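You operate a simulated robot arm through the tools that you are given. There is no shell and no other tool. Be economical: measure what you need, move in short steps, check, and stop when the job is done.

Carry out the task below with a simulated robot arm. There is one attempt and no reset: what you move stays moved.

## Task
Polish the frosted foot of the green glass block and set it on the dark green mat.
Fine: the drip is running; lift the dust cover and leave it up, switch on, and end with polisher and drip tap off; the other blocks stay frosted. Set down upright: what you pick out.

It is judged by the outcome, as a careful person would: the job done as asked, and still so three seconds after it is handed in. It fails if anything else is knocked over, pushed out of place, dropped, spilled or broken. A push-on lid holds only when it is set on centred and level and pressed home; a screw cap is set on level and turned clockwise until tight.

## Robot
A 7-joint arm with a two-finger parallel gripper, fixed in place. Base frame: the origin is at the foot of the arm, x ahead of it, y to its left, z up; the work surface is at about z = 0.85. Lengths are in m, angles in degrees, forces in N, time in s.
With the tool pointing down near the work surface it reaches from about 0.36 to 0.78 m from the base axis. Its first joint turns from -166.0 to 166.0 degrees. Payload 3.91 kg.
The tool frame sits at the grasp point between the pads (the TCP): z along the fingers, y along the line on which they close. The tips reach 0.03 m beyond it. Largest opening 0.11 m; finger width 0.02, thickness 0.01; the body of the gripper, 0.048 by 0.112 m, starts 0.055 m behind the TCP.
Orientation is that of the tool frame in the base frame, as [roll, pitch, yaw] about the fixed x, y, z axes, in that order (R = Rz(yaw) Ry(pitch) Rx(roll)). With the fingers straight down and closing along the base's y, the tool's x points along the base's -x, its y along +y and its z along -z.

## Interface
- The arm moves only by the tool step_arm. Its argument "motion" is a list of rows, each a list of 7 numbers: the shift along the base's x, y, z in cm, then the turn, a rotation vector about the base's x, y, z in degrees, then the closure, from 0 (fully open) to 1 (shut). In form: [[dx, dy, dz, rx, ry, rz, jaw], ...]. A call has 1 to 10 rows; each row shifts and turns the commanded pose from where the row before left it. A row lasts 0.2 s, in which the tool goes at most 0.05 m and 8.6 degrees; a call with a longer step from one row to the next is refused whole, and so is a gripper value outside its range. Where a pose cannot be reached the arm comes as near as it can. A force on the tool above 60 N (or 10 N above the force at the start of the call, whichever is more), or a blocked arm, ends the call early, and 0.2 s more pass. Each finger travels about 0.153 m/s and halts on what it meets, pressing with about 20 N; the grip force reading is that of the motor and also rises with nothing between the fingers. The clock runs only during rows and for 0.2 s after the last one: add rows that do not move to give the fingers time. The reply holds the time, the measured pose of the TCP, the force on the tool along the base axes, the opening and the grip force, in the units named above and with some noise, with the torque about the TCP (base axes, N m) and any sound that the robot's microphone picked up.
- Cameras (640 x 400 px; columns grow to the right, rows downward): "scene" is fixed at [0.4015, 0.6495, 1.6844]; the picture's right is [-0.94, 0.35, 0.00], its down [0.16, 0.43, -0.89] and it looks along [-0.31, -0.83, -0.46] (base axes); focal length 312 px, centre (320, 200). "wrist" rides on the gripper at [0.077, 0.007, -0.114] in the tool frame; the picture's right is [-0.09, 1.00, 0.00], its down [-0.80, -0.07, -0.59] and it looks along [-0.59, -0.05, 0.80] (tool axes); focal length 270 px, centre (320, 200). There is no depth. A picture from a camera that has moved, and an enlarged one, comes with that camera's place and axes in the base frame and with its lens.
- grab_frame(camera): a new picture of that camera. No time passes.
- slide_trunk(by): slides the trunk up (or, below 0, down) by that many m; the arm rides with it, the base frame stays. It gives what a move gives, with no picture.
- close_up(camera, box): a new picture of the part [left, top, right, bottom] of that camera's present view, enlarged. No time passes.
- close_job(): hands the job in; it is judged then, once.

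Go step by step. Nothing tells you positions but the pictures and the camera data: compare them with the known pose of the tool, close in by small moves and look again before you grip or let go. The budget is 120 turns and 68 pictures, counting those below and the enlarged ones. Unless the task says otherwise, let go and move clear before handing in, and close with one line.

The tools are called after "Call:" by a JSON object that holds its "op" and its "data". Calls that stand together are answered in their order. step_arm: Moves the arm, as the interface text tells. Its arguments: {"type":"object","properties":{"motion":{"type":"array","items":{"type":"array","items":{"type":"number"}}}},"required":["motion"]} The other tools are called the same way: slide_trunk (by) slides the trunk up or down; grab_frame (camera) takes a picture; close_up (camera, box) takes an enlarged picture of a part of a camera's view; close_job () hands the job in.

At the start:

```text
time_s: 0.0
ee_pos: [0.0821, -0.4035, 1.3331]
tcp_rot: [179.9, 0.0, -179.9]
wrist_force: [-0.3, -0.2, 0.1]
moment: [0.01, 0.0, -0.01]
grip_width: 0.11
gripper_force: 0.2
trunk travel left (down, up): [-0.575, 0.035]
```

scene: 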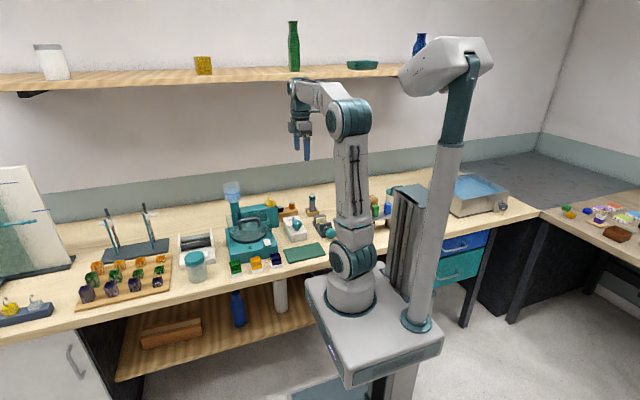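
wrist: 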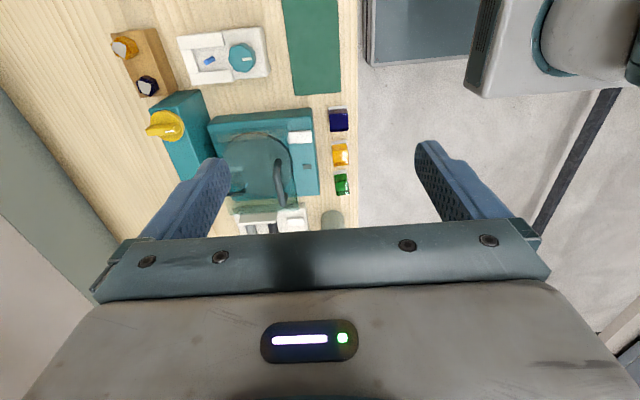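

I see a bench on the -y side with a teal polisher, three small blocks, a green mat and a drip tank; next I look closer at them.

Call:
{"op": "close_up", "data": {"camera": "scene", "box": [170, 170, 350, 282]}}

Call:
{"op": "close_up", "data": {"camera": "wrist", "box": [80, 0, 380, 240]}}

```text
3.56 times, centred on (260, 226) of scene
camera zoom: at [0.4015, 0.6495, 1.6844], right [-0.94, 0.35, 0.0], down [0.16, 0.43, -0.89], along [-0.31, -0.83, -0.46], focal length 1109 px, centre (533, 108)
```

zoom: 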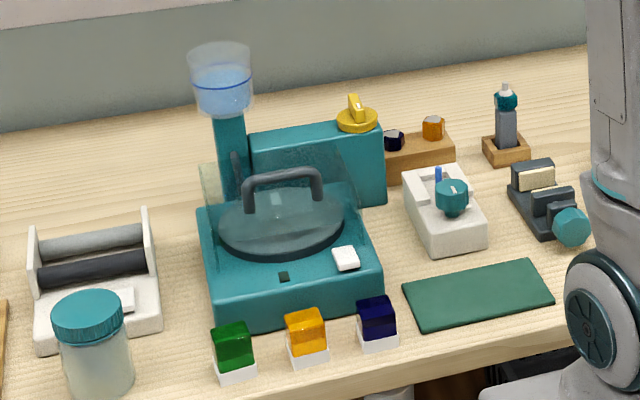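

```text
1.67 times, centred on (230, 120) of wrist
camera zoom: at [0.0047, -0.3978, 1.4479], right [0.09, 1.0, 0.0], down [0.8, -0.07, 0.59], along [0.59, -0.05, -0.8], focal length 450 px, centre (470, 333)
```

zoom: 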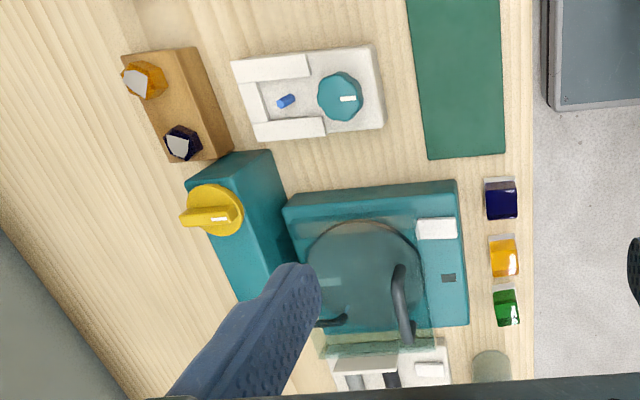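

Blocks stand near the bench front at about y=-0.375 (green x≈0.37, orange 0.29, blue 0.21). I slide down and get a better view of the polisher.

Call:
{"op": "slide_trunk", "data": {"by": -0.15}}

Call:
{"op": "step_arm", "data": {"motion": [[0, -3, 0, 0, 0, 0, 0], [0, -3, 0, 0, 0, 0, 0], [0, -3, 0, 0, 0, 0, 0], [0, -3, 0, 0, 0, 0, 0]]}}

Call:
{"op": "grab_frame", "data": {"camera": "wrist"}}

```text
time_s: 1.8
ee_pos: [0.0818, -0.4038, 1.184]
tcp_rot: [180.0, 0.1, -180.0]
wrist_force: [0.3, -0.2, -0.9]
moment: [0.01, 0.03, 0.0]
grip_width: 0.1099
gripper_force: 0.0
trunk travel left (down, up): [-0.425, 0.185]
```

```text
time_s: 2.8
ee_pos: [0.0785, -0.5229, 1.1833]
tcp_rot: [179.9, 0.1, 179.9]
wrist_force: [0.7, 0.2, 0.0]
moment: [0.03, 0.01, 0.0]
grip_width: 0.11
gripper_force: 0.0
trunk travel left (down, up): [-0.425, 0.185]
```

```text
63 pictures are left
camera wrist: at [0.0019, -0.5179, 1.2983], right [0.09, 1.0, 0.0], down [0.8, -0.07, 0.59], along [0.59, -0.05, -0.8], focal length 270 px, centre (320, 200)
```

wrist: 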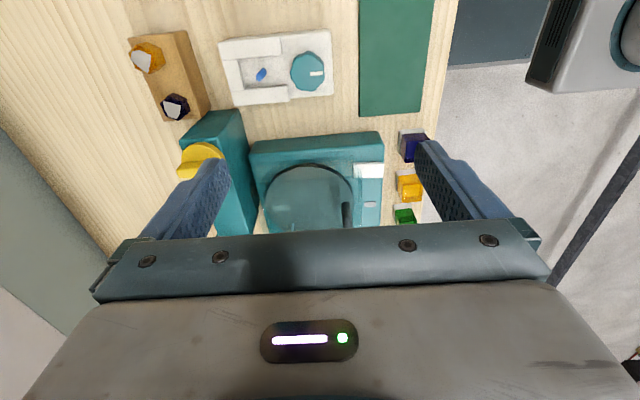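

The gripper blocks the lower part of the view, so I move toward +x to place the camera over the polisher.

Call:
{"op": "step_arm", "data": {"motion": [[4, 1, 0, 0, 0, 0, 0], [4, 1, 0, 0, 0, 0, 0], [4, 1, 0, 0, 0, 0, 0], [4, 0, 0, 0, 0, 0, 0], [4, 0, 0, 0, 0, 0, 0]]}}

Call:
{"op": "grab_frame", "data": {"camera": "wrist"}}

```text
time_s: 4.0
ee_pos: [0.2829, -0.4962, 1.1865]
tcp_rot: [180.0, 0.1, -180.0]
wrist_force: [0.5, -0.2, 0.1]
moment: [0.01, 0.04, 0.01]
grip_width: 0.11
gripper_force: 0.1
trunk travel left (down, up): [-0.425, 0.185]
```

```text
62 pictures are left
camera wrist: at [0.2057, -0.4892, 1.3004], right [0.09, 1.0, 0.0], down [0.8, -0.07, 0.59], along [0.59, -0.05, -0.8], focal length 270 px, centre (320, 200)
```

wrist: 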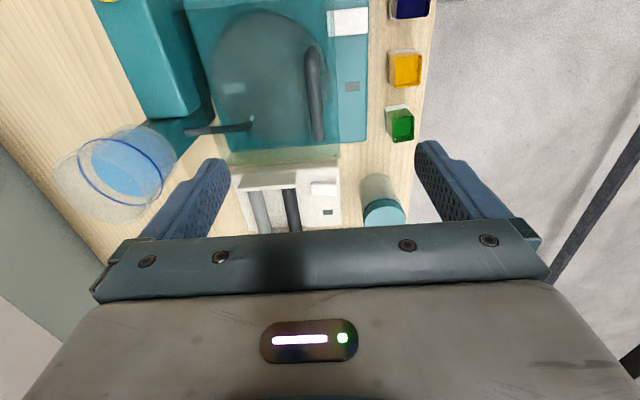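

Call:
{"op": "close_up", "data": {"camera": "wrist", "box": [160, 0, 440, 170]}}

Call:
{"op": "close_up", "data": {"camera": "scene", "box": [215, 175, 295, 280]}}

```text
2.29 times, centred on (300, 85) of wrist
camera zoom: at [0.2057, -0.4892, 1.3004], right [0.09, 1.0, 0.0], down [0.8, -0.07, 0.59], along [0.59, -0.05, -0.8], focal length 618 px, centre (366, 463)
```

zoom: 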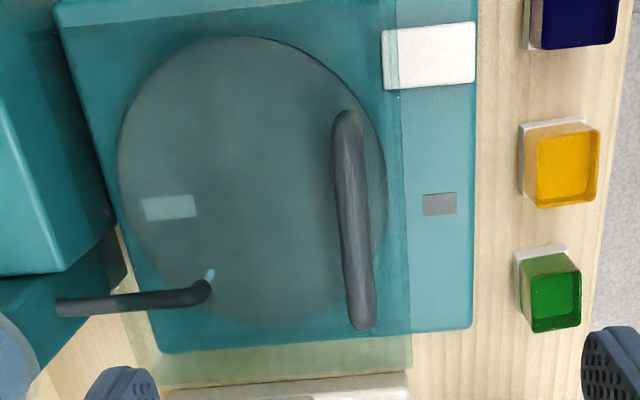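

```text
3.81 times, centred on (255, 228) of scene
camera zoom: at [0.4015, 0.6495, 1.6844], right [-0.94, 0.35, 0.0], down [0.16, 0.43, -0.89], along [-0.31, -0.83, -0.46], focal length 1188 px, centre (568, 95)
```

zoom: 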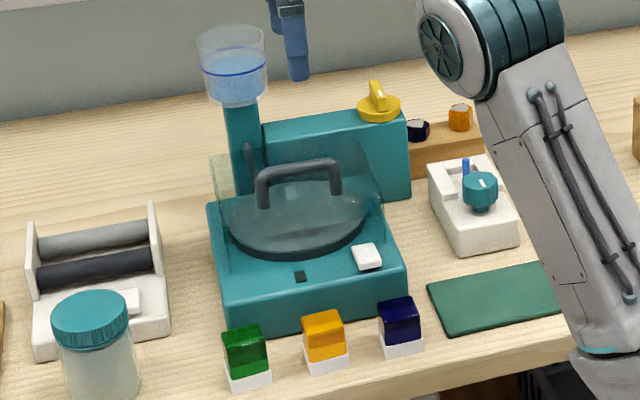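

The cover's handle bar runs along x from about 0.245 to 0.325 at y≈-0.50, z≈1.015; the white switch is near (0.229,-0.458,0.91) and the dripping nozzle is under the cover. I go down over the handle, near its -x end to stay away from the cup.

Call:
{"op": "step_arm", "data": {"motion": [[-2, -0.4, -3, 0, 0, 0, 0], [0, 0, -3, 0, 0, 0, 0], [0, 0, -3, 0, 0, 0, 0], [0, 0, -3, 0, 0, 0, 0], [0, 0, -2.5, 0, 0, 0, 0.3], [0, 0, 0, 0, 0, 0, 0.5], [0, 0, 0, 0, 0, 0, 0.5]]}}

Call:
{"op": "grab_frame", "data": {"camera": "wrist"}}

Call:
{"op": "close_up", "data": {"camera": "scene", "box": [215, 175, 315, 280]}}

```text
time_s: 5.5
ee_pos: [0.2643, -0.4963, 1.0396]
tcp_rot: [179.9, 0.0, -180.0]
wrist_force: [0.2, -0.1, -0.1]
moment: [0.0, -0.02, 0.01]
grip_width: 0.0549
gripper_force: 0.1
trunk travel left (down, up): [-0.425, 0.185]
```

```text
59 pictures are left
camera wrist: at [0.1867, -0.4909, 1.1542], right [0.09, 1.0, 0.0], down [0.8, -0.07, 0.59], along [0.59, -0.05, -0.8], focal length 270 px, centre (320, 200)
```

wrist: 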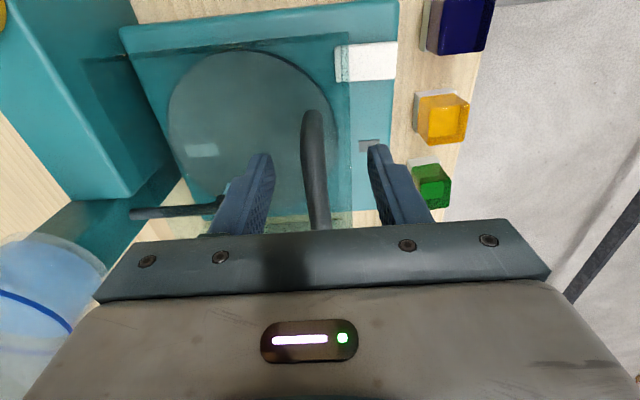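

```text
3.81 times, centred on (265, 228) of scene
camera zoom: at [0.4015, 0.6495, 1.6844], right [-0.94, 0.35, 0.0], down [0.16, 0.43, -0.89], along [-0.31, -0.83, -0.46], focal length 1188 px, centre (530, 95)
```

zoom: 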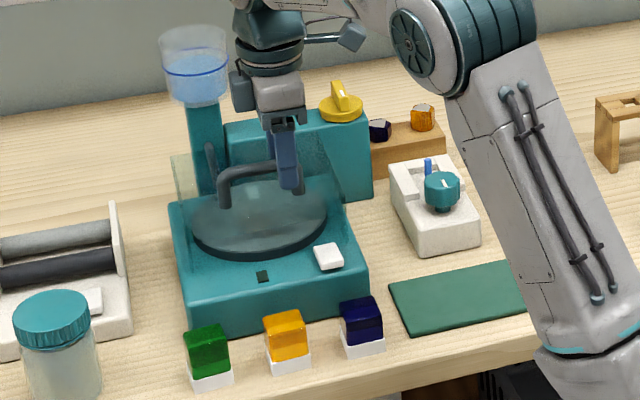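

The bar sits between the fingers; I lower 2 cm and close on it.

Call:
{"op": "step_arm", "data": {"motion": [[0, -0.3, -2.2, 0, 0, 0, 0.5], [0, 0, 0, 0, 0, 0, 0.7], [0, 0, 0, 0, 0, 0, 0.9], [0, 0, 0, 0, 0, 0, 0.95], [0, 0, 0, 0, 0, 0, 0.95]]}}

Call:
{"op": "grab_frame", "data": {"camera": "wrist"}}

```text
time_s: 6.8
ee_pos: [0.263, -0.4994, 1.0175]
tcp_rot: [-179.9, -0.1, 180.0]
wrist_force: [0.4, 0.9, 2.5]
moment: [0.02, -0.34, 0.02]
grip_width: 0.0137
gripper_force: 45.0
trunk travel left (down, up): [-0.425, 0.185]
```

```text
57 pictures are left
camera wrist: at [0.1859, -0.4944, 1.1312], right [0.09, 1.0, 0.0], down [0.8, -0.07, 0.59], along [0.59, -0.05, -0.8], focal length 270 px, centre (320, 200)
```

wrist: 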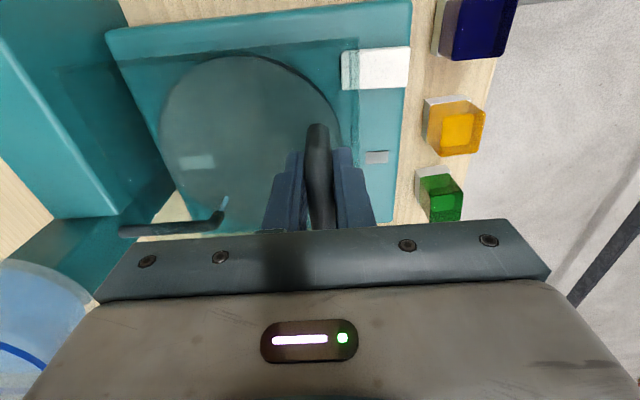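

Gripped (1.4 cm bar). I raise it along a small arc toward the rear.

Call:
{"op": "step_arm", "data": {"motion": [[0, -0.3, 0.7, 2, 0, 0, 0.95], [0, -0.35, 0.7, 2, 0, 0, 0.95], [0, -0.4, 0.7, 2, 0, 0, 0.95], [0, -0.45, 0.7, 2, 0, 0, 0.95]]}}

Call:
{"op": "close_up", "data": {"camera": "scene", "box": [215, 175, 315, 280]}}

```text
time_s: 7.8
ee_pos: [0.2664, -0.5122, 1.0465]
tcp_rot: [172.1, 0.1, -179.8]
wrist_force: [2.6, 20.7, 2.4]
moment: [1.04, -0.06, -0.56]
grip_width: 0.0139
gripper_force: 45.3
trunk travel left (down, up): [-0.425, 0.185]
```

```text
3.81 times, centred on (265, 228) of scene
camera zoom: at [0.4015, 0.6495, 1.6844], right [-0.94, 0.35, 0.0], down [0.16, 0.43, -0.89], along [-0.31, -0.83, -0.46], focal length 1188 px, centre (530, 95)
```

zoom: 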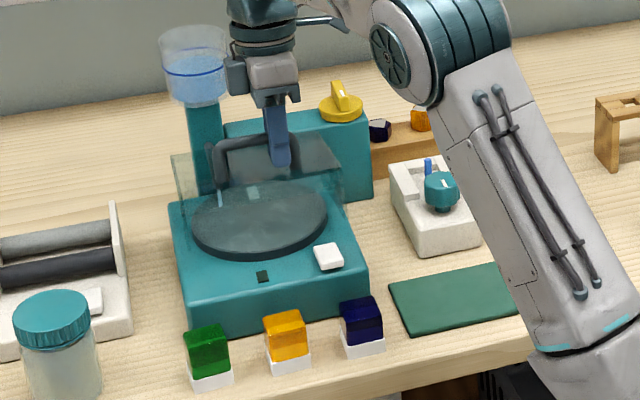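

The cover swings up; the side load shows the hinge sits near (y=-0.63, z=0.976), so I follow that arc more exactly.

Call:
{"op": "step_arm", "data": {"motion": [[0, -0.3, 1.0, 3, 0, 0, 0.95], [0, -0.75, 0.95, 3, 0, 0, 0.95], [0, -0.8, 0.85, 3, 0, 0, 0.95], [0, -0.9, 0.75, 3, 0, 0, 0.95]]}}

Call:
{"op": "close_up", "data": {"camera": "scene", "box": [215, 175, 315, 280]}}

```text
time_s: 8.8
ee_pos: [0.2664, -0.5408, 1.0822]
tcp_rot: [160.2, 0.0, -179.8]
wrist_force: [23.7, 14.2, 5.8]
moment: [0.66, -0.67, -0.75]
grip_width: 0.0137
gripper_force: 45.2
trunk travel left (down, up): [-0.425, 0.185]
```

```text
3.81 times, centred on (265, 228) of scene
camera zoom: at [0.4015, 0.6495, 1.6844], right [-0.94, 0.35, 0.0], down [0.16, 0.43, -0.89], along [-0.31, -0.83, -0.46], focal length 1188 px, centre (530, 95)
```

zoom: 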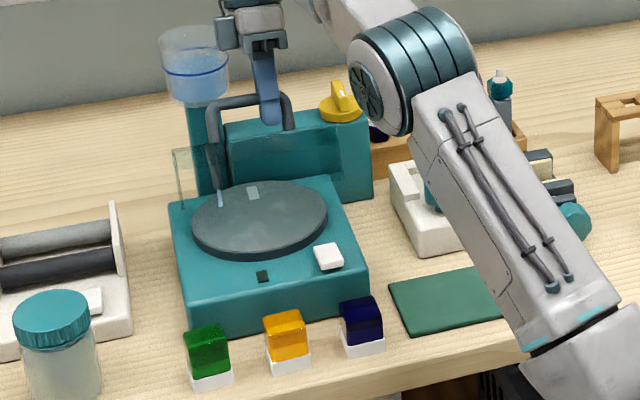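

Call:
{"op": "step_arm", "data": {"motion": [[0.3, -0.8, 0.85, 3, 0, 0, 0.95], [0.1, -0.95, 0.7, 3, 0, 0, 0.95], [0, -1.0, 0.55, 3, 0, 0, 0.95], [0, -1.1, 0.45, 3, 0, 0, 0.95]]}}

Call:
{"op": "close_up", "data": {"camera": "scene", "box": [215, 175, 315, 280]}}

```text
time_s: 9.8
ee_pos: [0.2667, -0.542, 1.0849]
tcp_rot: [158.8, 0.2, -180.0]
wrist_force: [28.4, 21.3, 17.0]
moment: [0.65, -0.29, -0.71]
grip_width: 0.014
gripper_force: 45.0
out of reach, approached as far as the arm can: row 1, 2, 3, 4
trunk travel left (down, up): [-0.425, 0.185]
```

```text
3.81 times, centred on (265, 228) of scene
camera zoom: at [0.4015, 0.6495, 1.6844], right [-0.94, 0.35, 0.0], down [0.16, 0.43, -0.89], along [-0.31, -0.83, -0.46], focal length 1188 px, centre (530, 95)
```

zoom: 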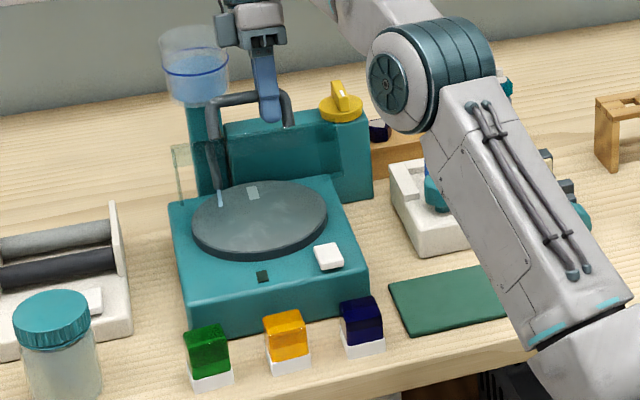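

The arm hit a limit with the tilt; I undo some tilt and see where the command stands.

Call:
{"op": "step_arm", "data": {"motion": [[0, 0, 0, -6, 0, 0, 0.95], [0, 0, 0, -6, 0, 0, 0.95]]}}

```text
time_s: 10.3
ee_pos: [0.268, -0.5434, 1.0839]
tcp_rot: [170.7, 0.4, -179.7]
wrist_force: [31.6, 20.4, 15.3]
moment: [0.5, 0.56, -0.49]
grip_width: 0.014
gripper_force: 45.1
trunk travel left (down, up): [-0.425, 0.185]
```

Call:
{"op": "step_arm", "data": {"motion": [[0.5, 0, 0.2, 0, 0, 0, 0.95], [0.1, -0.7, 0.8, 0, 0, 0, 0.95], [0, -0.8, 0.7, 0, 0, 0, 0.95]]}}

```text
time_s: 11.2
ee_pos: [0.2677, -0.5622, 1.0971]
tcp_rot: [170.6, -0.1, 179.9]
wrist_force: [18.3, 4.0, -3.0]
moment: [0.39, 0.11, -0.24]
grip_width: 0.0139
gripper_force: 45.0
trunk travel left (down, up): [-0.425, 0.185]
```

Call:
{"op": "step_arm", "data": {"motion": [[0.2, -1.1, 0.6, -2, 0, 0, 0.95], [0, -1.1, 0.4, -2, 0, 0, 0.95], [0, -1.2, 0.3, -2, 0, 0, 0.95], [0, -1.2, 0.2, -2, 0, 0, 0.95]]}}

Call:
{"op": "close_up", "data": {"camera": "scene", "box": [215, 155, 315, 260]}}

```text
time_s: 12.2
ee_pos: [0.2698, -0.6067, 1.1162]
tcp_rot: [178.8, 0.1, -180.0]
wrist_force: [11.9, 2.5, -0.4]
moment: [0.19, -0.14, 0.3]
grip_width: 0.0135
gripper_force: 44.8
trunk travel left (down, up): [-0.425, 0.185]
```

```text
3.81 times, centred on (265, 208) of scene
camera zoom: at [0.4015, 0.6495, 1.6844], right [-0.94, 0.35, 0.0], down [0.16, 0.43, -0.89], along [-0.31, -0.83, -0.46], focal length 1188 px, centre (530, 171)
```

zoom: 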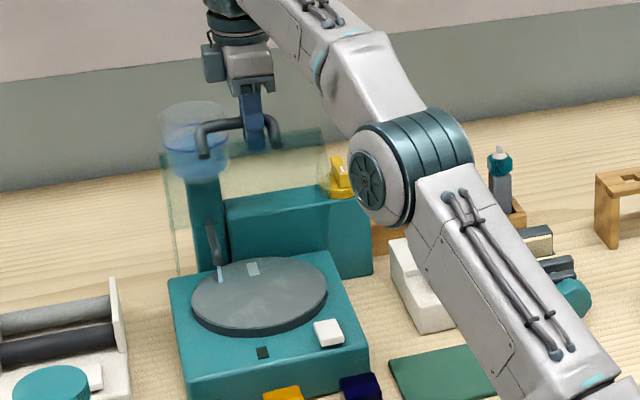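

The cover is about 62° open and the handle nears the cup; I look with the wrist camera before going on.

Call:
{"op": "grab_frame", "data": {"camera": "wrist"}}

```text
52 pictures are left
camera wrist: at [0.1931, -0.6044, 1.2302], right [0.09, 1.0, 0.02], down [0.8, -0.08, 0.59], along [0.59, -0.03, -0.8], focal length 270 px, centre (320, 200)
```

wrist: 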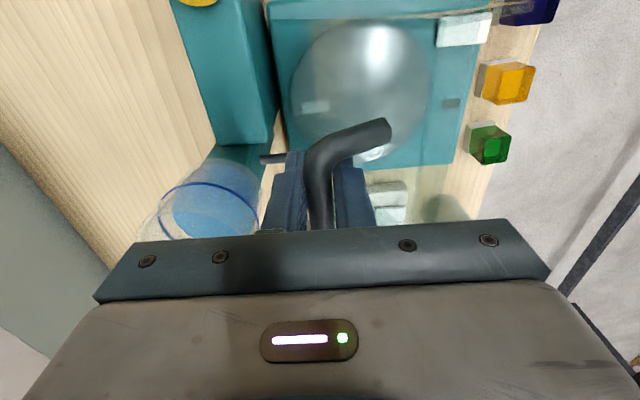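

The cup front is at about y≈-0.63; I advance carefully, watching force.

Call:
{"op": "step_arm", "data": {"motion": [[0.1, -0.5, 0.1, 0, 0, 0, 0.95], [0, -0.5, 0.05, 0, 0, 0, 0.95]]}}

Call:
{"op": "close_up", "data": {"camera": "wrist", "box": [130, 80, 450, 240]}}

```text
time_s: 12.8
ee_pos: [0.27, -0.6081, 1.1162]
tcp_rot: [178.7, 0.2, -179.9]
wrist_force: [14.8, 4.5, 8.0]
moment: [0.23, -0.06, 0.22]
grip_width: 0.0135
gripper_force: 44.5
out of reach, approached as far as the arm can: row 1
trunk travel left (down, up): [-0.425, 0.185]
```

```text
2.00 times, centred on (290, 160) of wrist
camera zoom: at [0.1931, -0.6061, 1.2305], right [0.09, 1.0, 0.02], down [0.8, -0.08, 0.59], along [0.59, -0.03, -0.8], focal length 541 px, centre (380, 280)
```

zoom: 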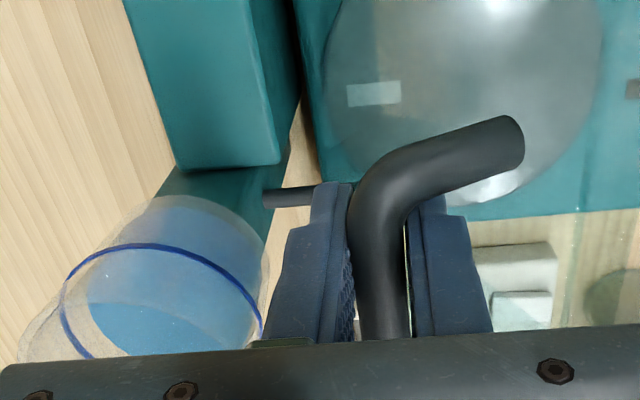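

Reach is limiting here, so I tilt the wrist back toward the robot (fingers pointing outward) to go on.

Call:
{"op": "step_arm", "data": {"motion": [[0, 0, 0, -5, 0, 0, 0.95], [0, 0, 0, -5, 0, 0, 0.95], [0, -0.5, 0.05, -3, 0, 0, 0.95], [0, -0.4, 0, -3, 0, 0, 0.95]]}}

Call:
{"op": "close_up", "data": {"camera": "scene", "box": [215, 155, 315, 260]}}

```text
time_s: 13.8
ee_pos: [0.2719, -0.6214, 1.1155]
tcp_rot: [-165.2, -0.1, -179.9]
wrist_force: [13.0, 2.8, 3.0]
moment: [0.27, -0.09, 0.52]
grip_width: 0.0137
gripper_force: 44.6
trunk travel left (down, up): [-0.425, 0.185]
```

```text
3.81 times, centred on (265, 208) of scene
camera zoom: at [0.4015, 0.6495, 1.6844], right [-0.94, 0.35, 0.0], down [0.16, 0.43, -0.89], along [-0.31, -0.83, -0.46], focal length 1188 px, centre (530, 171)
```

zoom: 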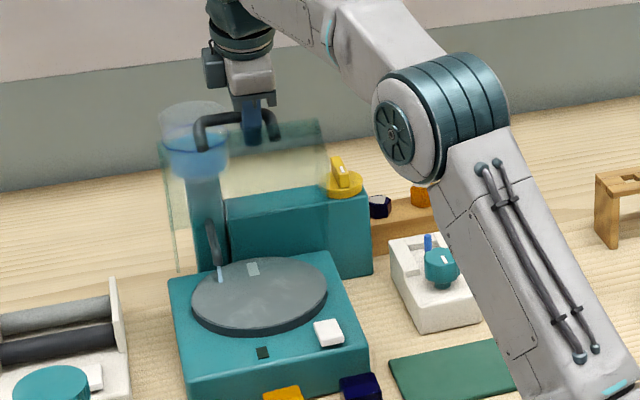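

Call:
{"op": "step_arm", "data": {"motion": [[0, -0.5, 0, -3, 0, 0, 0.95], [0, -0.5, -0.05, -3, 0, 0, 0.95], [0, -0.5, -0.05, -3, 0, 0, 0.95]]}}

Call:
{"op": "grab_frame", "data": {"camera": "wrist"}}

```text
time_s: 14.6
ee_pos: [0.2708, -0.6376, 1.1157]
tcp_rot: [-156.1, 0.1, -179.9]
wrist_force: [17.7, 2.1, 9.7]
moment: [0.17, -0.1, 0.53]
grip_width: 0.0134
gripper_force: 44.9
trunk travel left (down, up): [-0.425, 0.185]
```

```text
49 pictures are left
camera wrist: at [0.1937, -0.5852, 1.2176], right [0.09, 0.91, -0.4], down [0.8, 0.18, 0.57], along [0.59, -0.37, -0.71], focal length 270 px, centre (320, 200)
```

wrist: 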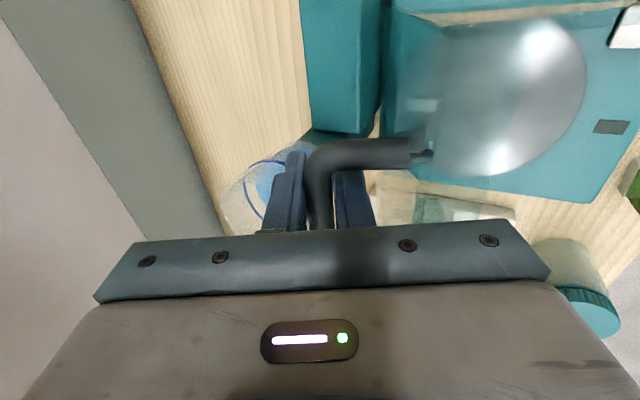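

The cover is about 75° open. I loosen the fingers slightly with the bar still caged to see whether the cover holds by itself.

Call:
{"op": "step_arm", "data": {"motion": [[0, 0, 0, 0, 0, 0, 0.8], [0, 0, 0, 0, 0, 0, 0.8], [0, 0, 0, 0, 0, 0, 0.8]]}}

Call:
{"op": "grab_frame", "data": {"camera": "wrist"}}

```text
time_s: 15.3
ee_pos: [0.2687, -0.6371, 1.1143]
tcp_rot: [-156.4, 0.0, -180.0]
wrist_force: [10.3, 0.2, 3.7]
moment: [0.04, 0.07, -0.19]
grip_width: 0.0216
gripper_force: 0.1
trunk travel left (down, up): [-0.425, 0.185]
```

```text
48 pictures are left
camera wrist: at [0.1915, -0.5857, 1.2162], right [0.09, 0.91, -0.4], down [0.8, 0.17, 0.57], along [0.59, -0.37, -0.72], focal length 270 px, centre (320, 200)
```

wrist: 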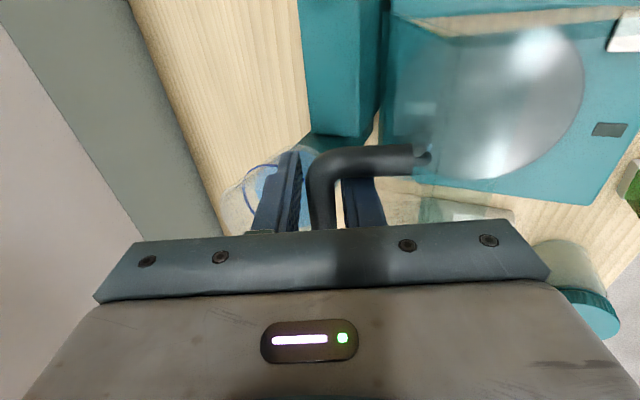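

It holds. I ease off in +x and push a bit further back until a stop is felt.

Call:
{"op": "step_arm", "data": {"motion": [[0.5, -0.5, 0, 0, 0, 0, 0.8], [0, -0.5, 0, -2, 0, 0, 0.8], [0, -0.5, 0, -2, 0, 0, 0.8], [0, -0.5, -0.1, -2, 0, 0, 0.8]]}}

Call:
{"op": "close_up", "data": {"camera": "scene", "box": [215, 155, 315, 260]}}

```text
time_s: 16.4
ee_pos: [0.2743, -0.6561, 1.1133]
tcp_rot: [-150.3, 0.1, -179.9]
wrist_force: [0.6, 1.1, -0.4]
moment: [-0.01, 0.0, -0.02]
grip_width: 0.0223
gripper_force: 0.1
trunk travel left (down, up): [-0.425, 0.185]
```

```text
3.81 times, centred on (265, 208) of scene
camera zoom: at [0.4015, 0.6495, 1.6844], right [-0.94, 0.35, 0.0], down [0.16, 0.43, -0.89], along [-0.31, -0.83, -0.46], focal length 1188 px, centre (530, 171)
```

zoom: 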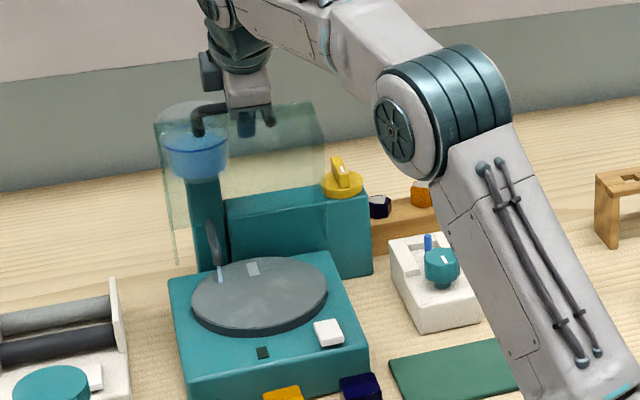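

Call:
{"op": "step_arm", "data": {"motion": [[0, -0.5, 0, -2, 0, 0, 0.8], [0, -0.5, 0, -2, 0, 0, 0.8], [0, -0.5, -0.1, -2, 0, 0, 0.8], [0, -0.5, -0.1, -2, 0, 0, 0.8]]}}

Call:
{"op": "close_up", "data": {"camera": "scene", "box": [215, 155, 315, 260]}}

Call:
{"op": "grab_frame", "data": {"camera": "wrist"}}

```text
time_s: 17.4
ee_pos: [0.2745, -0.6647, 1.124]
tcp_rot: [-141.3, 0.3, -179.9]
wrist_force: [3.7, 23.2, 44.7]
moment: [4.49, 1.76, -0.3]
grip_width: 0.0329
gripper_force: 11.5
trunk travel left (down, up): [-0.425, 0.185]
```

```text
3.81 times, centred on (265, 208) of scene
camera zoom: at [0.4015, 0.6495, 1.6844], right [-0.94, 0.35, 0.0], down [0.16, 0.43, -0.89], along [-0.31, -0.83, -0.46], focal length 1188 px, centre (530, 171)
```

zoom: 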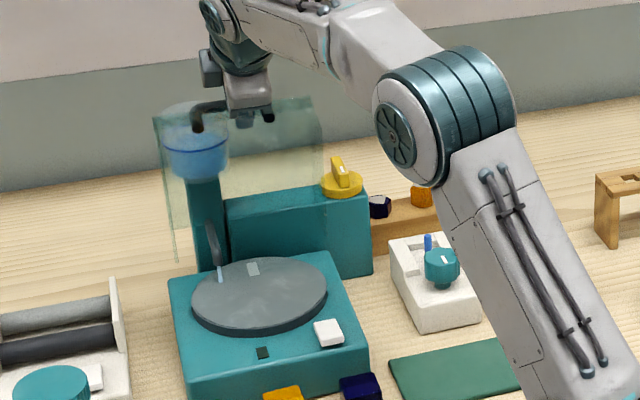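

```text
45 pictures are left
camera wrist: at [0.1959, -0.5903, 1.2083], right [0.09, 0.78, -0.62], down [0.8, 0.32, 0.51], along [0.6, -0.54, -0.59], focal length 270 px, centre (320, 200)
```

wrist: 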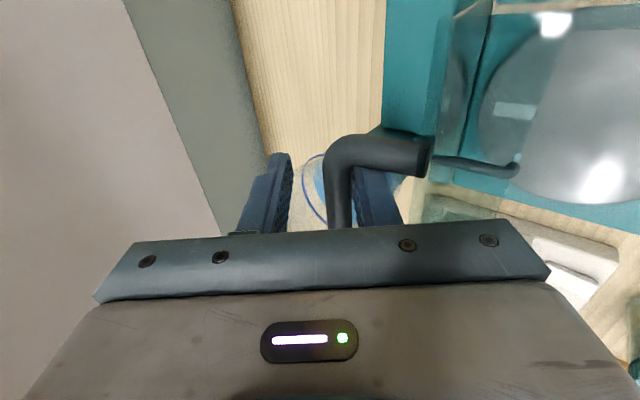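

The cover reached its rear stop at about 90°. I withdraw straight along the finger axis.

Call:
{"op": "step_arm", "data": {"motion": [[0, 0.63, 0.78, 0, 0, 0, 0.75], [0, 0.63, 0.78, 0, 0, 0, 0.75], [0, 0.63, 0.78, 0, 0, 0, 0.75], [0, 0.95, 1.17, 0, 0, 0, 0.75], [0, 1.26, 1.56, 0, 0, 0, 0.75], [0, 1.26, 1.56, 0, 0, 0, 0.75]]}}

Call:
{"op": "close_up", "data": {"camera": "scene", "box": [215, 155, 315, 260]}}

Call:
{"op": "grab_frame", "data": {"camera": "wrist"}}

```text
time_s: 18.8
ee_pos: [0.2758, -0.6235, 1.1774]
tcp_rot: [-142.3, 0.1, 179.9]
wrist_force: [0.5, 0.1, 0.7]
moment: [-0.01, 0.01, -0.03]
grip_width: 0.0273
gripper_force: 0.1
trunk travel left (down, up): [-0.425, 0.185]
```

```text
3.81 times, centred on (265, 208) of scene
camera zoom: at [0.4015, 0.6495, 1.6844], right [-0.94, 0.35, 0.0], down [0.16, 0.43, -0.89], along [-0.31, -0.83, -0.46], focal length 1188 px, centre (530, 171)
```

zoom: 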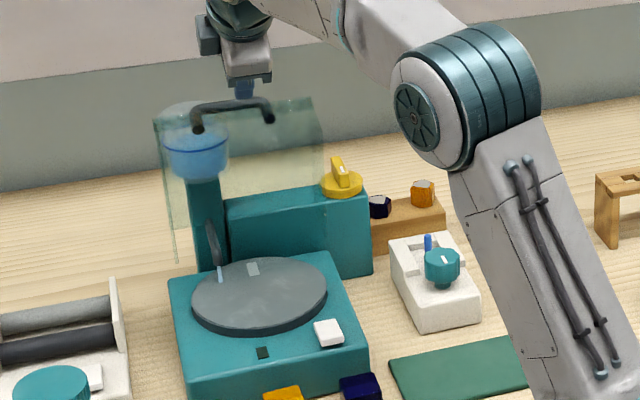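

```text
43 pictures are left
camera wrist: at [0.1974, -0.5486, 1.2631], right [0.09, 0.79, -0.61], down [0.8, 0.31, 0.51], along [0.59, -0.53, -0.6], focal length 270 px, centre (320, 200)
```

wrist: 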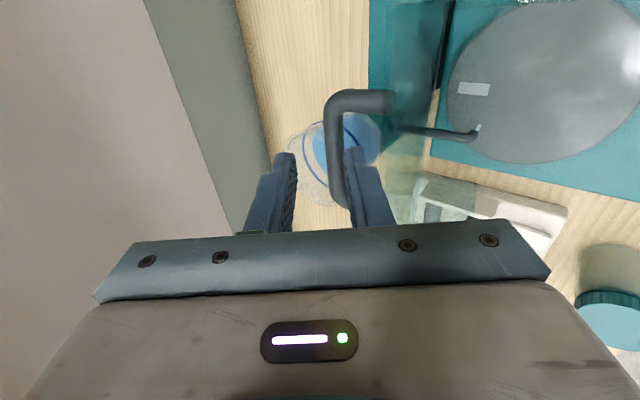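

The cover stands open by itself. I move up and clear, straighten the tool, and head over the switch at (0.229,-0.458).

Call:
{"op": "step_arm", "data": {"motion": [[0, 1, 2, 0, 0, 0, 0.75], [0, 2, 2, 0, 0, 0, 0.75], [0, 3, 0, 7.5, 0, 0, 0.75], [0, 3, 0, 7.5, 0, 0, 0.8], [0, 3, 0, 7.5, 0, 0, 0.9], [-1, 2, -2, 7.5, 0, 0, 1], [-1, 1, -2, 7.5, 0, 0, 1], [-1, 0.5, -3, 0, 0, 0, 1]]}}

Call:
{"op": "grab_frame", "data": {"camera": "wrist"}}

```text
time_s: 20.6
ee_pos: [0.2445, -0.4683, 1.1483]
tcp_rot: [-179.9, 0.0, 180.0]
wrist_force: [-0.5, 0.9, 0.2]
moment: [-0.01, 0.0, 0.02]
grip_width: 0.0001
gripper_force: 19.9
trunk travel left (down, up): [-0.425, 0.185]
```

```text
42 pictures are left
camera wrist: at [0.1673, -0.4617, 1.2626], right [0.09, 1.0, 0.0], down [0.8, -0.07, 0.6], along [0.59, -0.05, -0.8], focal length 270 px, centre (320, 200)
```

wrist: 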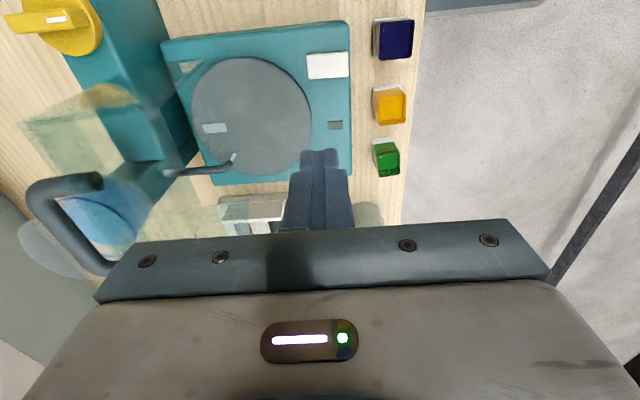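

The switch is at (0.230,-0.458); I go down over it with closed fingers.

Call:
{"op": "step_arm", "data": {"motion": [[-1.5, 1, -4, 0, 0, 0, 1], [0, 0, -4, 0, 0, 0, 1], [0, 0, -4, 0, 0, 0, 1], [0, 0, -4, 0, 0, 0, 1], [0, 0, -2, 0, 0, 0, 1]]}}

Call:
{"op": "close_up", "data": {"camera": "wrist", "box": [200, 40, 440, 240]}}

```text
time_s: 21.8
ee_pos: [0.2312, -0.4571, 0.9669]
tcp_rot: [-179.8, 0.1, 179.9]
wrist_force: [-0.3, 0.2, 0.0]
moment: [0.0, 0.0, 0.01]
grip_width: 0.0004
gripper_force: 20.1
trunk travel left (down, up): [-0.425, 0.185]
```

```text
2.00 times, centred on (320, 140) of wrist
camera zoom: at [0.1529, -0.4504, 1.0814], right [0.09, 1.0, 0.0], down [0.8, -0.07, 0.6], along [0.59, -0.06, -0.8], focal length 541 px, centre (320, 320)
```

zoom: 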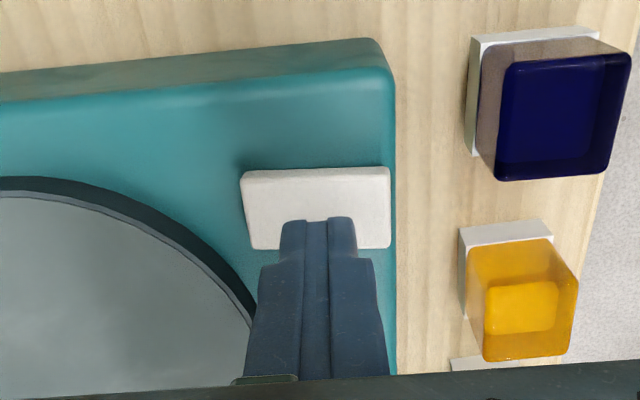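

Call:
{"op": "step_arm", "data": {"motion": [[0, 0, -1, 0, 0, 0, 1], [0, 0, -0.8, 0, 0, 0, 1], [0, 0, -0.5, 0, 0, 0, 1], [0, 0, -0.4, 0, 0, 0, 1], [0, 0, -0.3, 0, 0, 0, 1]]}}

Call:
{"op": "close_up", "data": {"camera": "scene", "box": [215, 175, 315, 280]}}

```text
time_s: 22.8
ee_pos: [0.229, -0.457, 0.9515]
tcp_rot: [-179.0, 0.5, 180.0]
wrist_force: [-3.4, 17.9, 28.4]
moment: [0.68, 0.36, -0.12]
grip_width: 0.0
gripper_force: 20.1
trunk travel left (down, up): [-0.425, 0.185]
stopped in row 4: the force on the tool passed its limit at 65 N (the readings are from after the stop); the commanded pose is now the measured one
```

```text
3.81 times, centred on (265, 228) of scene
camera zoom: at [0.4015, 0.6495, 1.6844], right [-0.94, 0.35, 0.0], down [0.16, 0.43, -0.89], along [-0.31, -0.83, -0.46], focal length 1188 px, centre (530, 95)
```

zoom: 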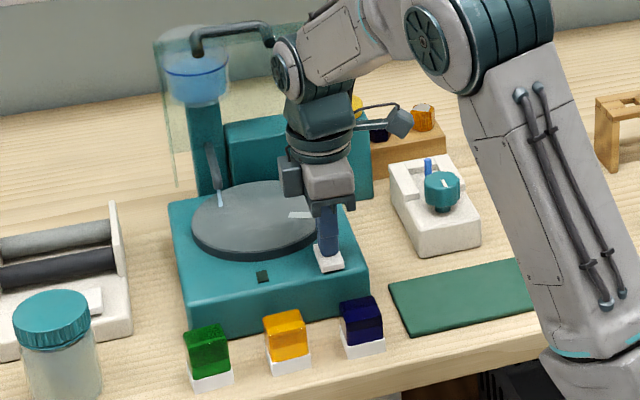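

The mark on the disc seems to have moved; I lift off and check whether the disc is turning.

Call:
{"op": "step_arm", "data": {"motion": [[0, 0, 2, 0, 0, 0, 1], [0, 0, 3, 0, 0, 0, 1], [0, 0, 4, 0, 0, 0, 0.7]]}}

Call:
{"op": "grab_frame", "data": {"camera": "wrist"}}

Call:
{"op": "close_up", "data": {"camera": "scene", "box": [225, 205, 295, 275]}}

```text
time_s: 23.6
ee_pos: [0.2287, -0.4594, 1.0373]
tcp_rot: [-179.2, 0.4, -179.9]
wrist_force: [-0.3, -1.1, -0.6]
moment: [0.0, 0.02, 0.02]
grip_width: 0.0331
gripper_force: 0.1
trunk travel left (down, up): [-0.425, 0.185]
```

```text
39 pictures are left
camera wrist: at [0.1507, -0.4527, 1.1513], right [0.09, 1.0, -0.01], down [0.8, -0.06, 0.6], along [0.6, -0.06, -0.8], focal length 270 px, centre (320, 200)
```

wrist: 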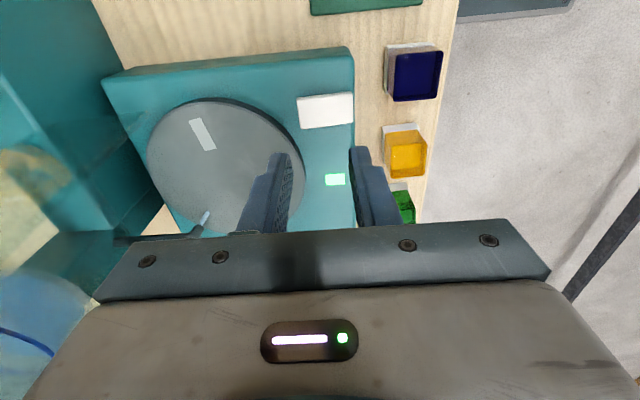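

```text
5.71 times, centred on (260, 240) of scene
camera zoom: at [0.4015, 0.6495, 1.6844], right [-0.94, 0.35, 0.0], down [0.16, 0.43, -0.89], along [-0.31, -0.83, -0.46], focal length 1782 px, centre (663, -29)
```

zoom: 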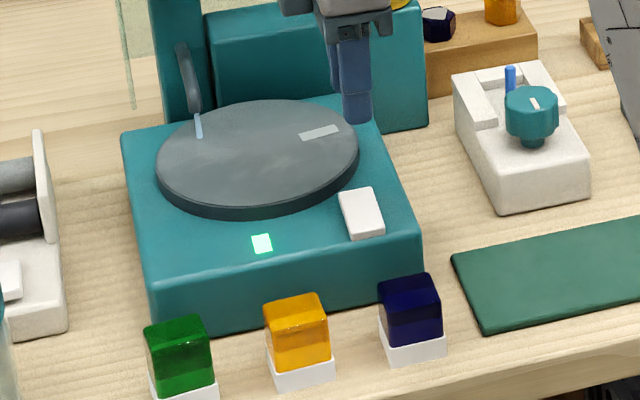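

The lamp is green, the disc turns and water runs onto it. Now I open the gripper and move to look down on the green block.

Call:
{"op": "step_arm", "data": {"motion": [[3, 3, 1, 0, 0, 0, 0.4], [3, 3, 0, 0, 0, 0, 0], [2, 3, 0, 0, 0, 0, 0]]}}

Call:
{"op": "close_up", "data": {"camera": "wrist", "box": [200, 0, 440, 230]}}

```text
time_s: 24.4
ee_pos: [0.3095, -0.3717, 1.0472]
tcp_rot: [-179.2, 0.4, 180.0]
wrist_force: [-0.5, -0.1, 0.1]
moment: [0.03, 0.0, -0.01]
grip_width: 0.1099
gripper_force: 0.0
trunk travel left (down, up): [-0.425, 0.185]
```

```text
1.74 times, centred on (320, 115) of wrist
camera zoom: at [0.2314, -0.3646, 1.1612], right [0.09, 1.0, -0.01], down [0.8, -0.06, 0.6], along [0.6, -0.06, -0.8], focal length 470 px, centre (320, 348)
```

zoom: 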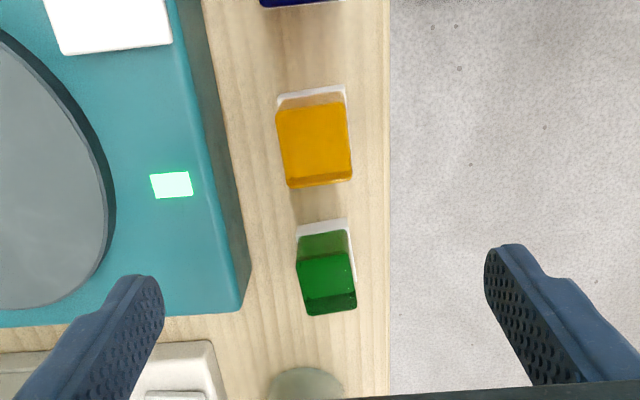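

The green block is centred near (0.375,-0.375), yawed about 7.5°, top at z≈0.904. I align, narrow the jaws to 7 cm to clear the polisher, and descend partway.

Call:
{"op": "step_arm", "data": {"motion": [[3.5, -0.2, 0, 0, 0, 4, 0.36], [3, -0.15, 0, 0.4, 0, 3.5, 0.36], [0, 0, -4, 0, 0, 0, 0.36], [0, 0, -4, 0, 0, 0, 0.36]]}}

Call:
{"op": "grab_frame", "data": {"camera": "wrist"}}

Call:
{"op": "close_up", "data": {"camera": "scene", "box": [205, 220, 285, 290]}}

```text
time_s: 25.4
ee_pos: [0.3738, -0.3755, 0.9681]
tcp_rot: [-179.6, 0.4, -172.5]
wrist_force: [-0.5, 0.3, -0.3]
moment: [0.02, 0.01, 0.0]
grip_width: 0.0703
gripper_force: 0.0
trunk travel left (down, up): [-0.425, 0.185]
```

```text
36 pictures are left
camera wrist: at [0.2958, -0.3795, 1.0814], right [-0.04, 1.0, -0.01], down [0.8, 0.04, 0.6], along [0.6, 0.02, -0.8], focal length 270 px, centre (320, 200)
```

wrist: 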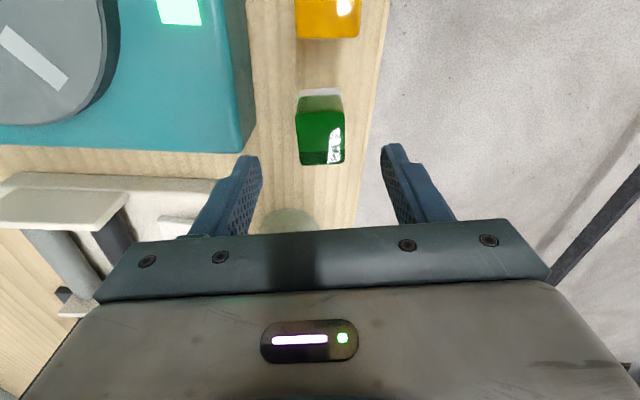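

```text
5.71 times, centred on (245, 255) of scene
camera zoom: at [0.4015, 0.6495, 1.6844], right [-0.94, 0.35, 0.0], down [0.16, 0.43, -0.89], along [-0.31, -0.83, -0.46], focal length 1782 px, centre (749, -114)
```

zoom: 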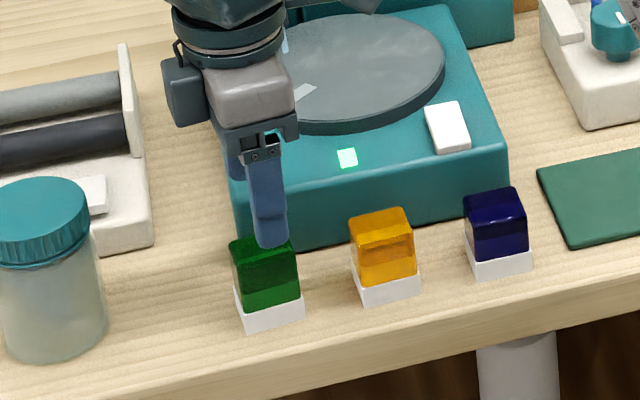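

Alignment matches. I lower to z≈0.903 and close on the glass part.

Call:
{"op": "step_arm", "data": {"motion": [[0.2, 0, -3, 0, 0, 0, 0.36], [0, 0, -2.5, 0, 0, 0, 0.36], [0, 0, -1, 0, 0, 0, 0.36], [0, 0, 0, 0, 0, 0, 0.6], [0, 0, 0, 0, 0, 0, 0.75], [0, 0, 0, 0, 0, 0, 0.75], [0, 0, 0, 0, 0, 0, 0.75]]}}

Call:
{"op": "close_up", "data": {"camera": "scene", "box": [205, 220, 285, 290]}}

```text
time_s: 26.9
ee_pos: [0.3771, -0.3755, 0.904]
tcp_rot: [-179.7, 0.3, -172.5]
wrist_force: [-0.5, 1.0, 0.6]
moment: [0.1, -0.04, 0.01]
grip_width: 0.0338
gripper_force: 20.0
trunk travel left (down, up): [-0.425, 0.185]
```

```text
5.71 times, centred on (245, 255) of scene
camera zoom: at [0.4015, 0.6495, 1.6844], right [-0.94, 0.35, 0.0], down [0.16, 0.43, -0.89], along [-0.31, -0.83, -0.46], focal length 1782 px, centre (749, -114)
```

zoom: 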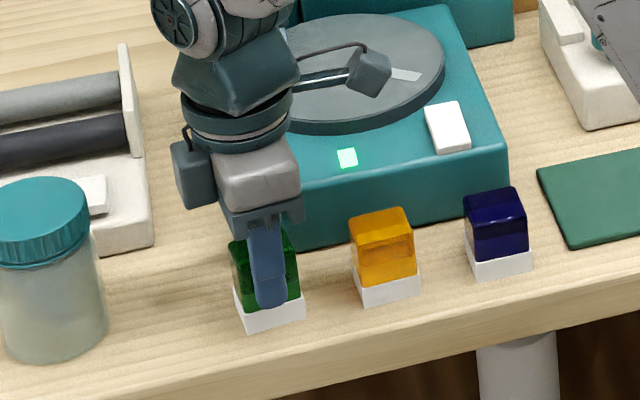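

Gripped at 3.4 cm. I lift straight up and carry it over the front half of the disc.

Call:
{"op": "step_arm", "data": {"motion": [[0, 0, 2, 0, 0, 0, 0.75], [0, 0, 4, 0, 0, 0, 0.75], [0, 0, 4, 0, 0, 0, 0.75], [0, 0, 3, 0, 0, 0, 0.75], [-2, -3, 0, 0, 0, 0, 0.75], [-3, -4, 0, 0, 0, 0, 0.75], [-3, -4, 0, 0, 0, 0, 0.75], [-2.5, -4, 0, 0, 0, 0, 0.75]]}}

Call:
{"op": "grab_frame", "data": {"camera": "wrist"}}

Call:
{"op": "close_up", "data": {"camera": "scene", "box": [215, 175, 315, 280]}}

```text
time_s: 28.8
ee_pos: [0.2716, -0.5243, 1.0309]
tcp_rot: [-179.6, 0.4, -172.5]
wrist_force: [-0.8, -0.7, -2.0]
moment: [0.02, -0.06, 0.0]
grip_width: 0.0336
gripper_force: 20.0
trunk travel left (down, up): [-0.425, 0.185]
```

```text
33 pictures are left
camera wrist: at [0.1935, -0.5286, 1.1441], right [-0.04, 1.0, 0.0], down [0.8, 0.04, 0.6], along [0.6, 0.02, -0.8], focal length 270 px, centre (320, 200)
```

wrist: 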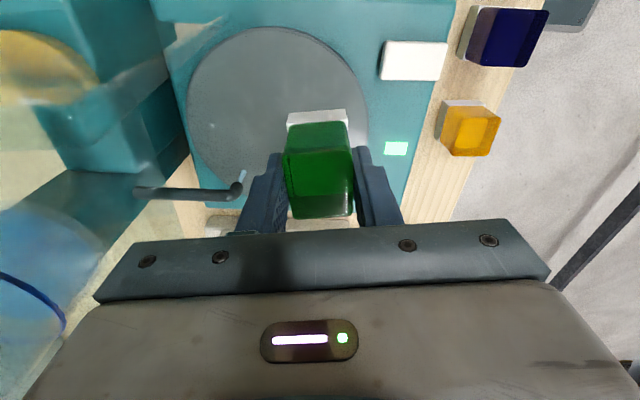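

```text
3.81 times, centred on (265, 228) of scene
camera zoom: at [0.4015, 0.6495, 1.6844], right [-0.94, 0.35, 0.0], down [0.16, 0.43, -0.89], along [-0.31, -0.83, -0.46], focal length 1188 px, centre (530, 95)
```

zoom: 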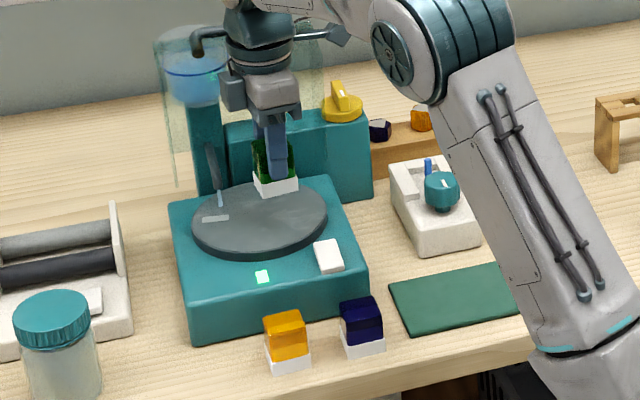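

Call:
{"op": "step_arm", "data": {"motion": [[0, 0, -2, 0, 0, 0, 0.75], [0, 0, -2, 0, 0, 0, 0.75], [0, 0, -0.5, 0, 0, 0, 0.75], [0, 0, -0.4, 0, 0, 0, 0.75]]}}

Call:
{"op": "step_arm", "data": {"motion": [[0, 0, -0.3, 0, 0, 0, 0.75], [0, 0, -0.2, 0, 0, 0, 0.75]]}}

Call:
{"op": "close_up", "data": {"camera": "scene", "box": [225, 205, 295, 275]}}

```text
time_s: 29.8
ee_pos: [0.2731, -0.5227, 0.9824]
tcp_rot: [-179.7, 0.5, -172.5]
wrist_force: [0.8, 0.3, -2.3]
moment: [-0.01, -0.02, -0.02]
grip_width: 0.0338
gripper_force: 20.7
trunk travel left (down, up): [-0.425, 0.185]
```

```text
time_s: 30.4
ee_pos: [0.2723, -0.5232, 0.9768]
tcp_rot: [-179.6, 0.4, -172.6]
wrist_force: [0.3, -0.2, -1.4]
moment: [0.01, 0.02, 0.01]
grip_width: 0.0339
gripper_force: 19.9
trunk travel left (down, up): [-0.425, 0.185]
```

```text
5.71 times, centred on (260, 240) of scene
camera zoom: at [0.4015, 0.6495, 1.6844], right [-0.94, 0.35, 0.0], down [0.16, 0.43, -0.89], along [-0.31, -0.83, -0.46], focal length 1782 px, centre (663, -29)
```

zoom: 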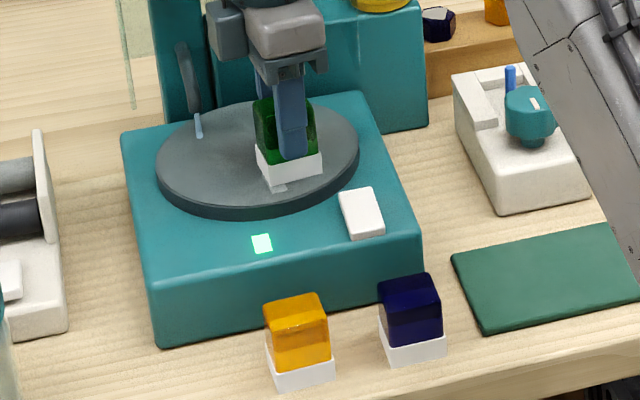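

Nearly touching; I shift slightly inward and lower in 2 mm steps.

Call:
{"op": "step_arm", "data": {"motion": [[0, -0.7, 0, 0, 0, 0, 0.75], [0, 0, -0.2, 0, 0, 0, 0.75], [0, 0, -0.2, 0, 0, 0, 0.75], [0, 0, -0.15, 0, 0, 0, 0.75]]}}

```text
time_s: 31.4
ee_pos: [0.2719, -0.531, 0.9748]
tcp_rot: [-179.5, 0.5, -172.6]
wrist_force: [0.5, -1.8, 10.8]
moment: [0.17, -0.01, -0.04]
grip_width: 0.034
gripper_force: 20.4
trunk travel left (down, up): [-0.425, 0.185]
```

Contact with about 12 N; I hold with a small sway for a few seconds.

Call:
{"op": "step_arm", "data": {"motion": [[0.2, 0, 0, 0, 0, 0, 0.75], [0.2, 0, 0, 0, 0, 0, 0.75], [0.2, 0, 0, 0, 0, 0, 0.75], [-0.2, 0, 0, 0, 0, 0, 0.75], [-0.2, 0, 0, 0, 0, 0, 0.75], [-0.2, 0, 0, 0, 0, 0, 0.75], [0, 0, 0, 0, 0, 0, 0.75], [0, 0, 0, 0, 0, 0, 0.75], [0, 0, 0, 0, 0, 0, 0.75], [0, 0, 0, 0, 0, 0, 0.75]]}}

Call:
{"op": "close_up", "data": {"camera": "scene", "box": [225, 205, 295, 275]}}

```text
time_s: 33.5
ee_pos: [0.2718, -0.5297, 0.9726]
tcp_rot: [-179.7, 0.4, -172.5]
wrist_force: [1.5, 0.4, 8.9]
moment: [0.25, -0.12, -0.05]
grip_width: 0.0337
gripper_force: 20.0
trunk travel left (down, up): [-0.425, 0.185]
```

```text
5.71 times, centred on (260, 240) of scene
camera zoom: at [0.4015, 0.6495, 1.6844], right [-0.94, 0.35, 0.0], down [0.16, 0.43, -0.89], along [-0.31, -0.83, -0.46], focal length 1782 px, centre (663, -29)
```

zoom: 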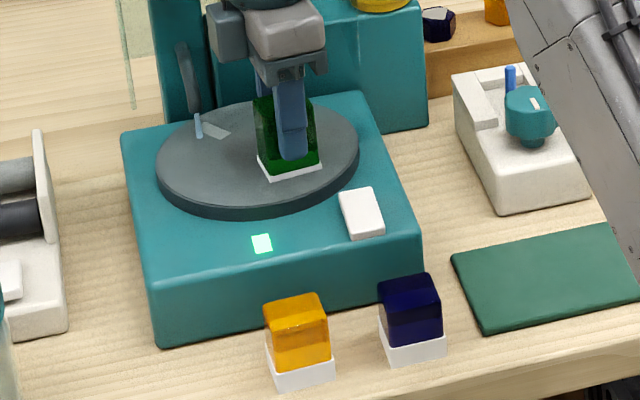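

The frosted band has shrunk by more than half; I hold on.

Call:
{"op": "step_arm", "data": {"motion": [[0, 0, 0, 0, 0, 0, 0.75], [0, 0, 0, 0, 0, 0, 0.75], [0, 0, 0, 0, 0, 0, 0.75], [0, 0, 0, 0, 0, 0, 0.75], [0, 0, 0, 0, 0, 0, 0.75], [0, 0, 0, 0, 0, 0, 0.75], [0, 0, 0, 0, 0, 0, 0.75]]}}

Call:
{"op": "close_up", "data": {"camera": "scene", "box": [225, 205, 295, 275]}}

```text
time_s: 35.1
ee_pos: [0.2703, -0.5301, 0.9727]
tcp_rot: [-179.6, 0.4, -172.5]
wrist_force: [-0.2, 1.4, 4.8]
moment: [0.19, -0.02, -0.02]
grip_width: 0.0338
gripper_force: 19.9
trunk travel left (down, up): [-0.425, 0.185]
```

```text
5.71 times, centred on (260, 240) of scene
camera zoom: at [0.4015, 0.6495, 1.6844], right [-0.94, 0.35, 0.0], down [0.16, 0.43, -0.89], along [-0.31, -0.83, -0.46], focal length 1782 px, centre (663, -29)
```

zoom: 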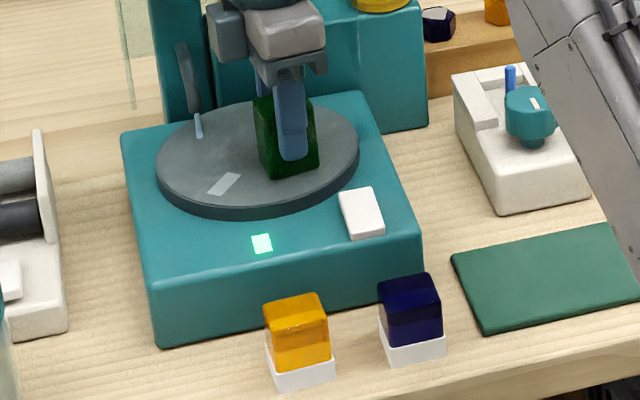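

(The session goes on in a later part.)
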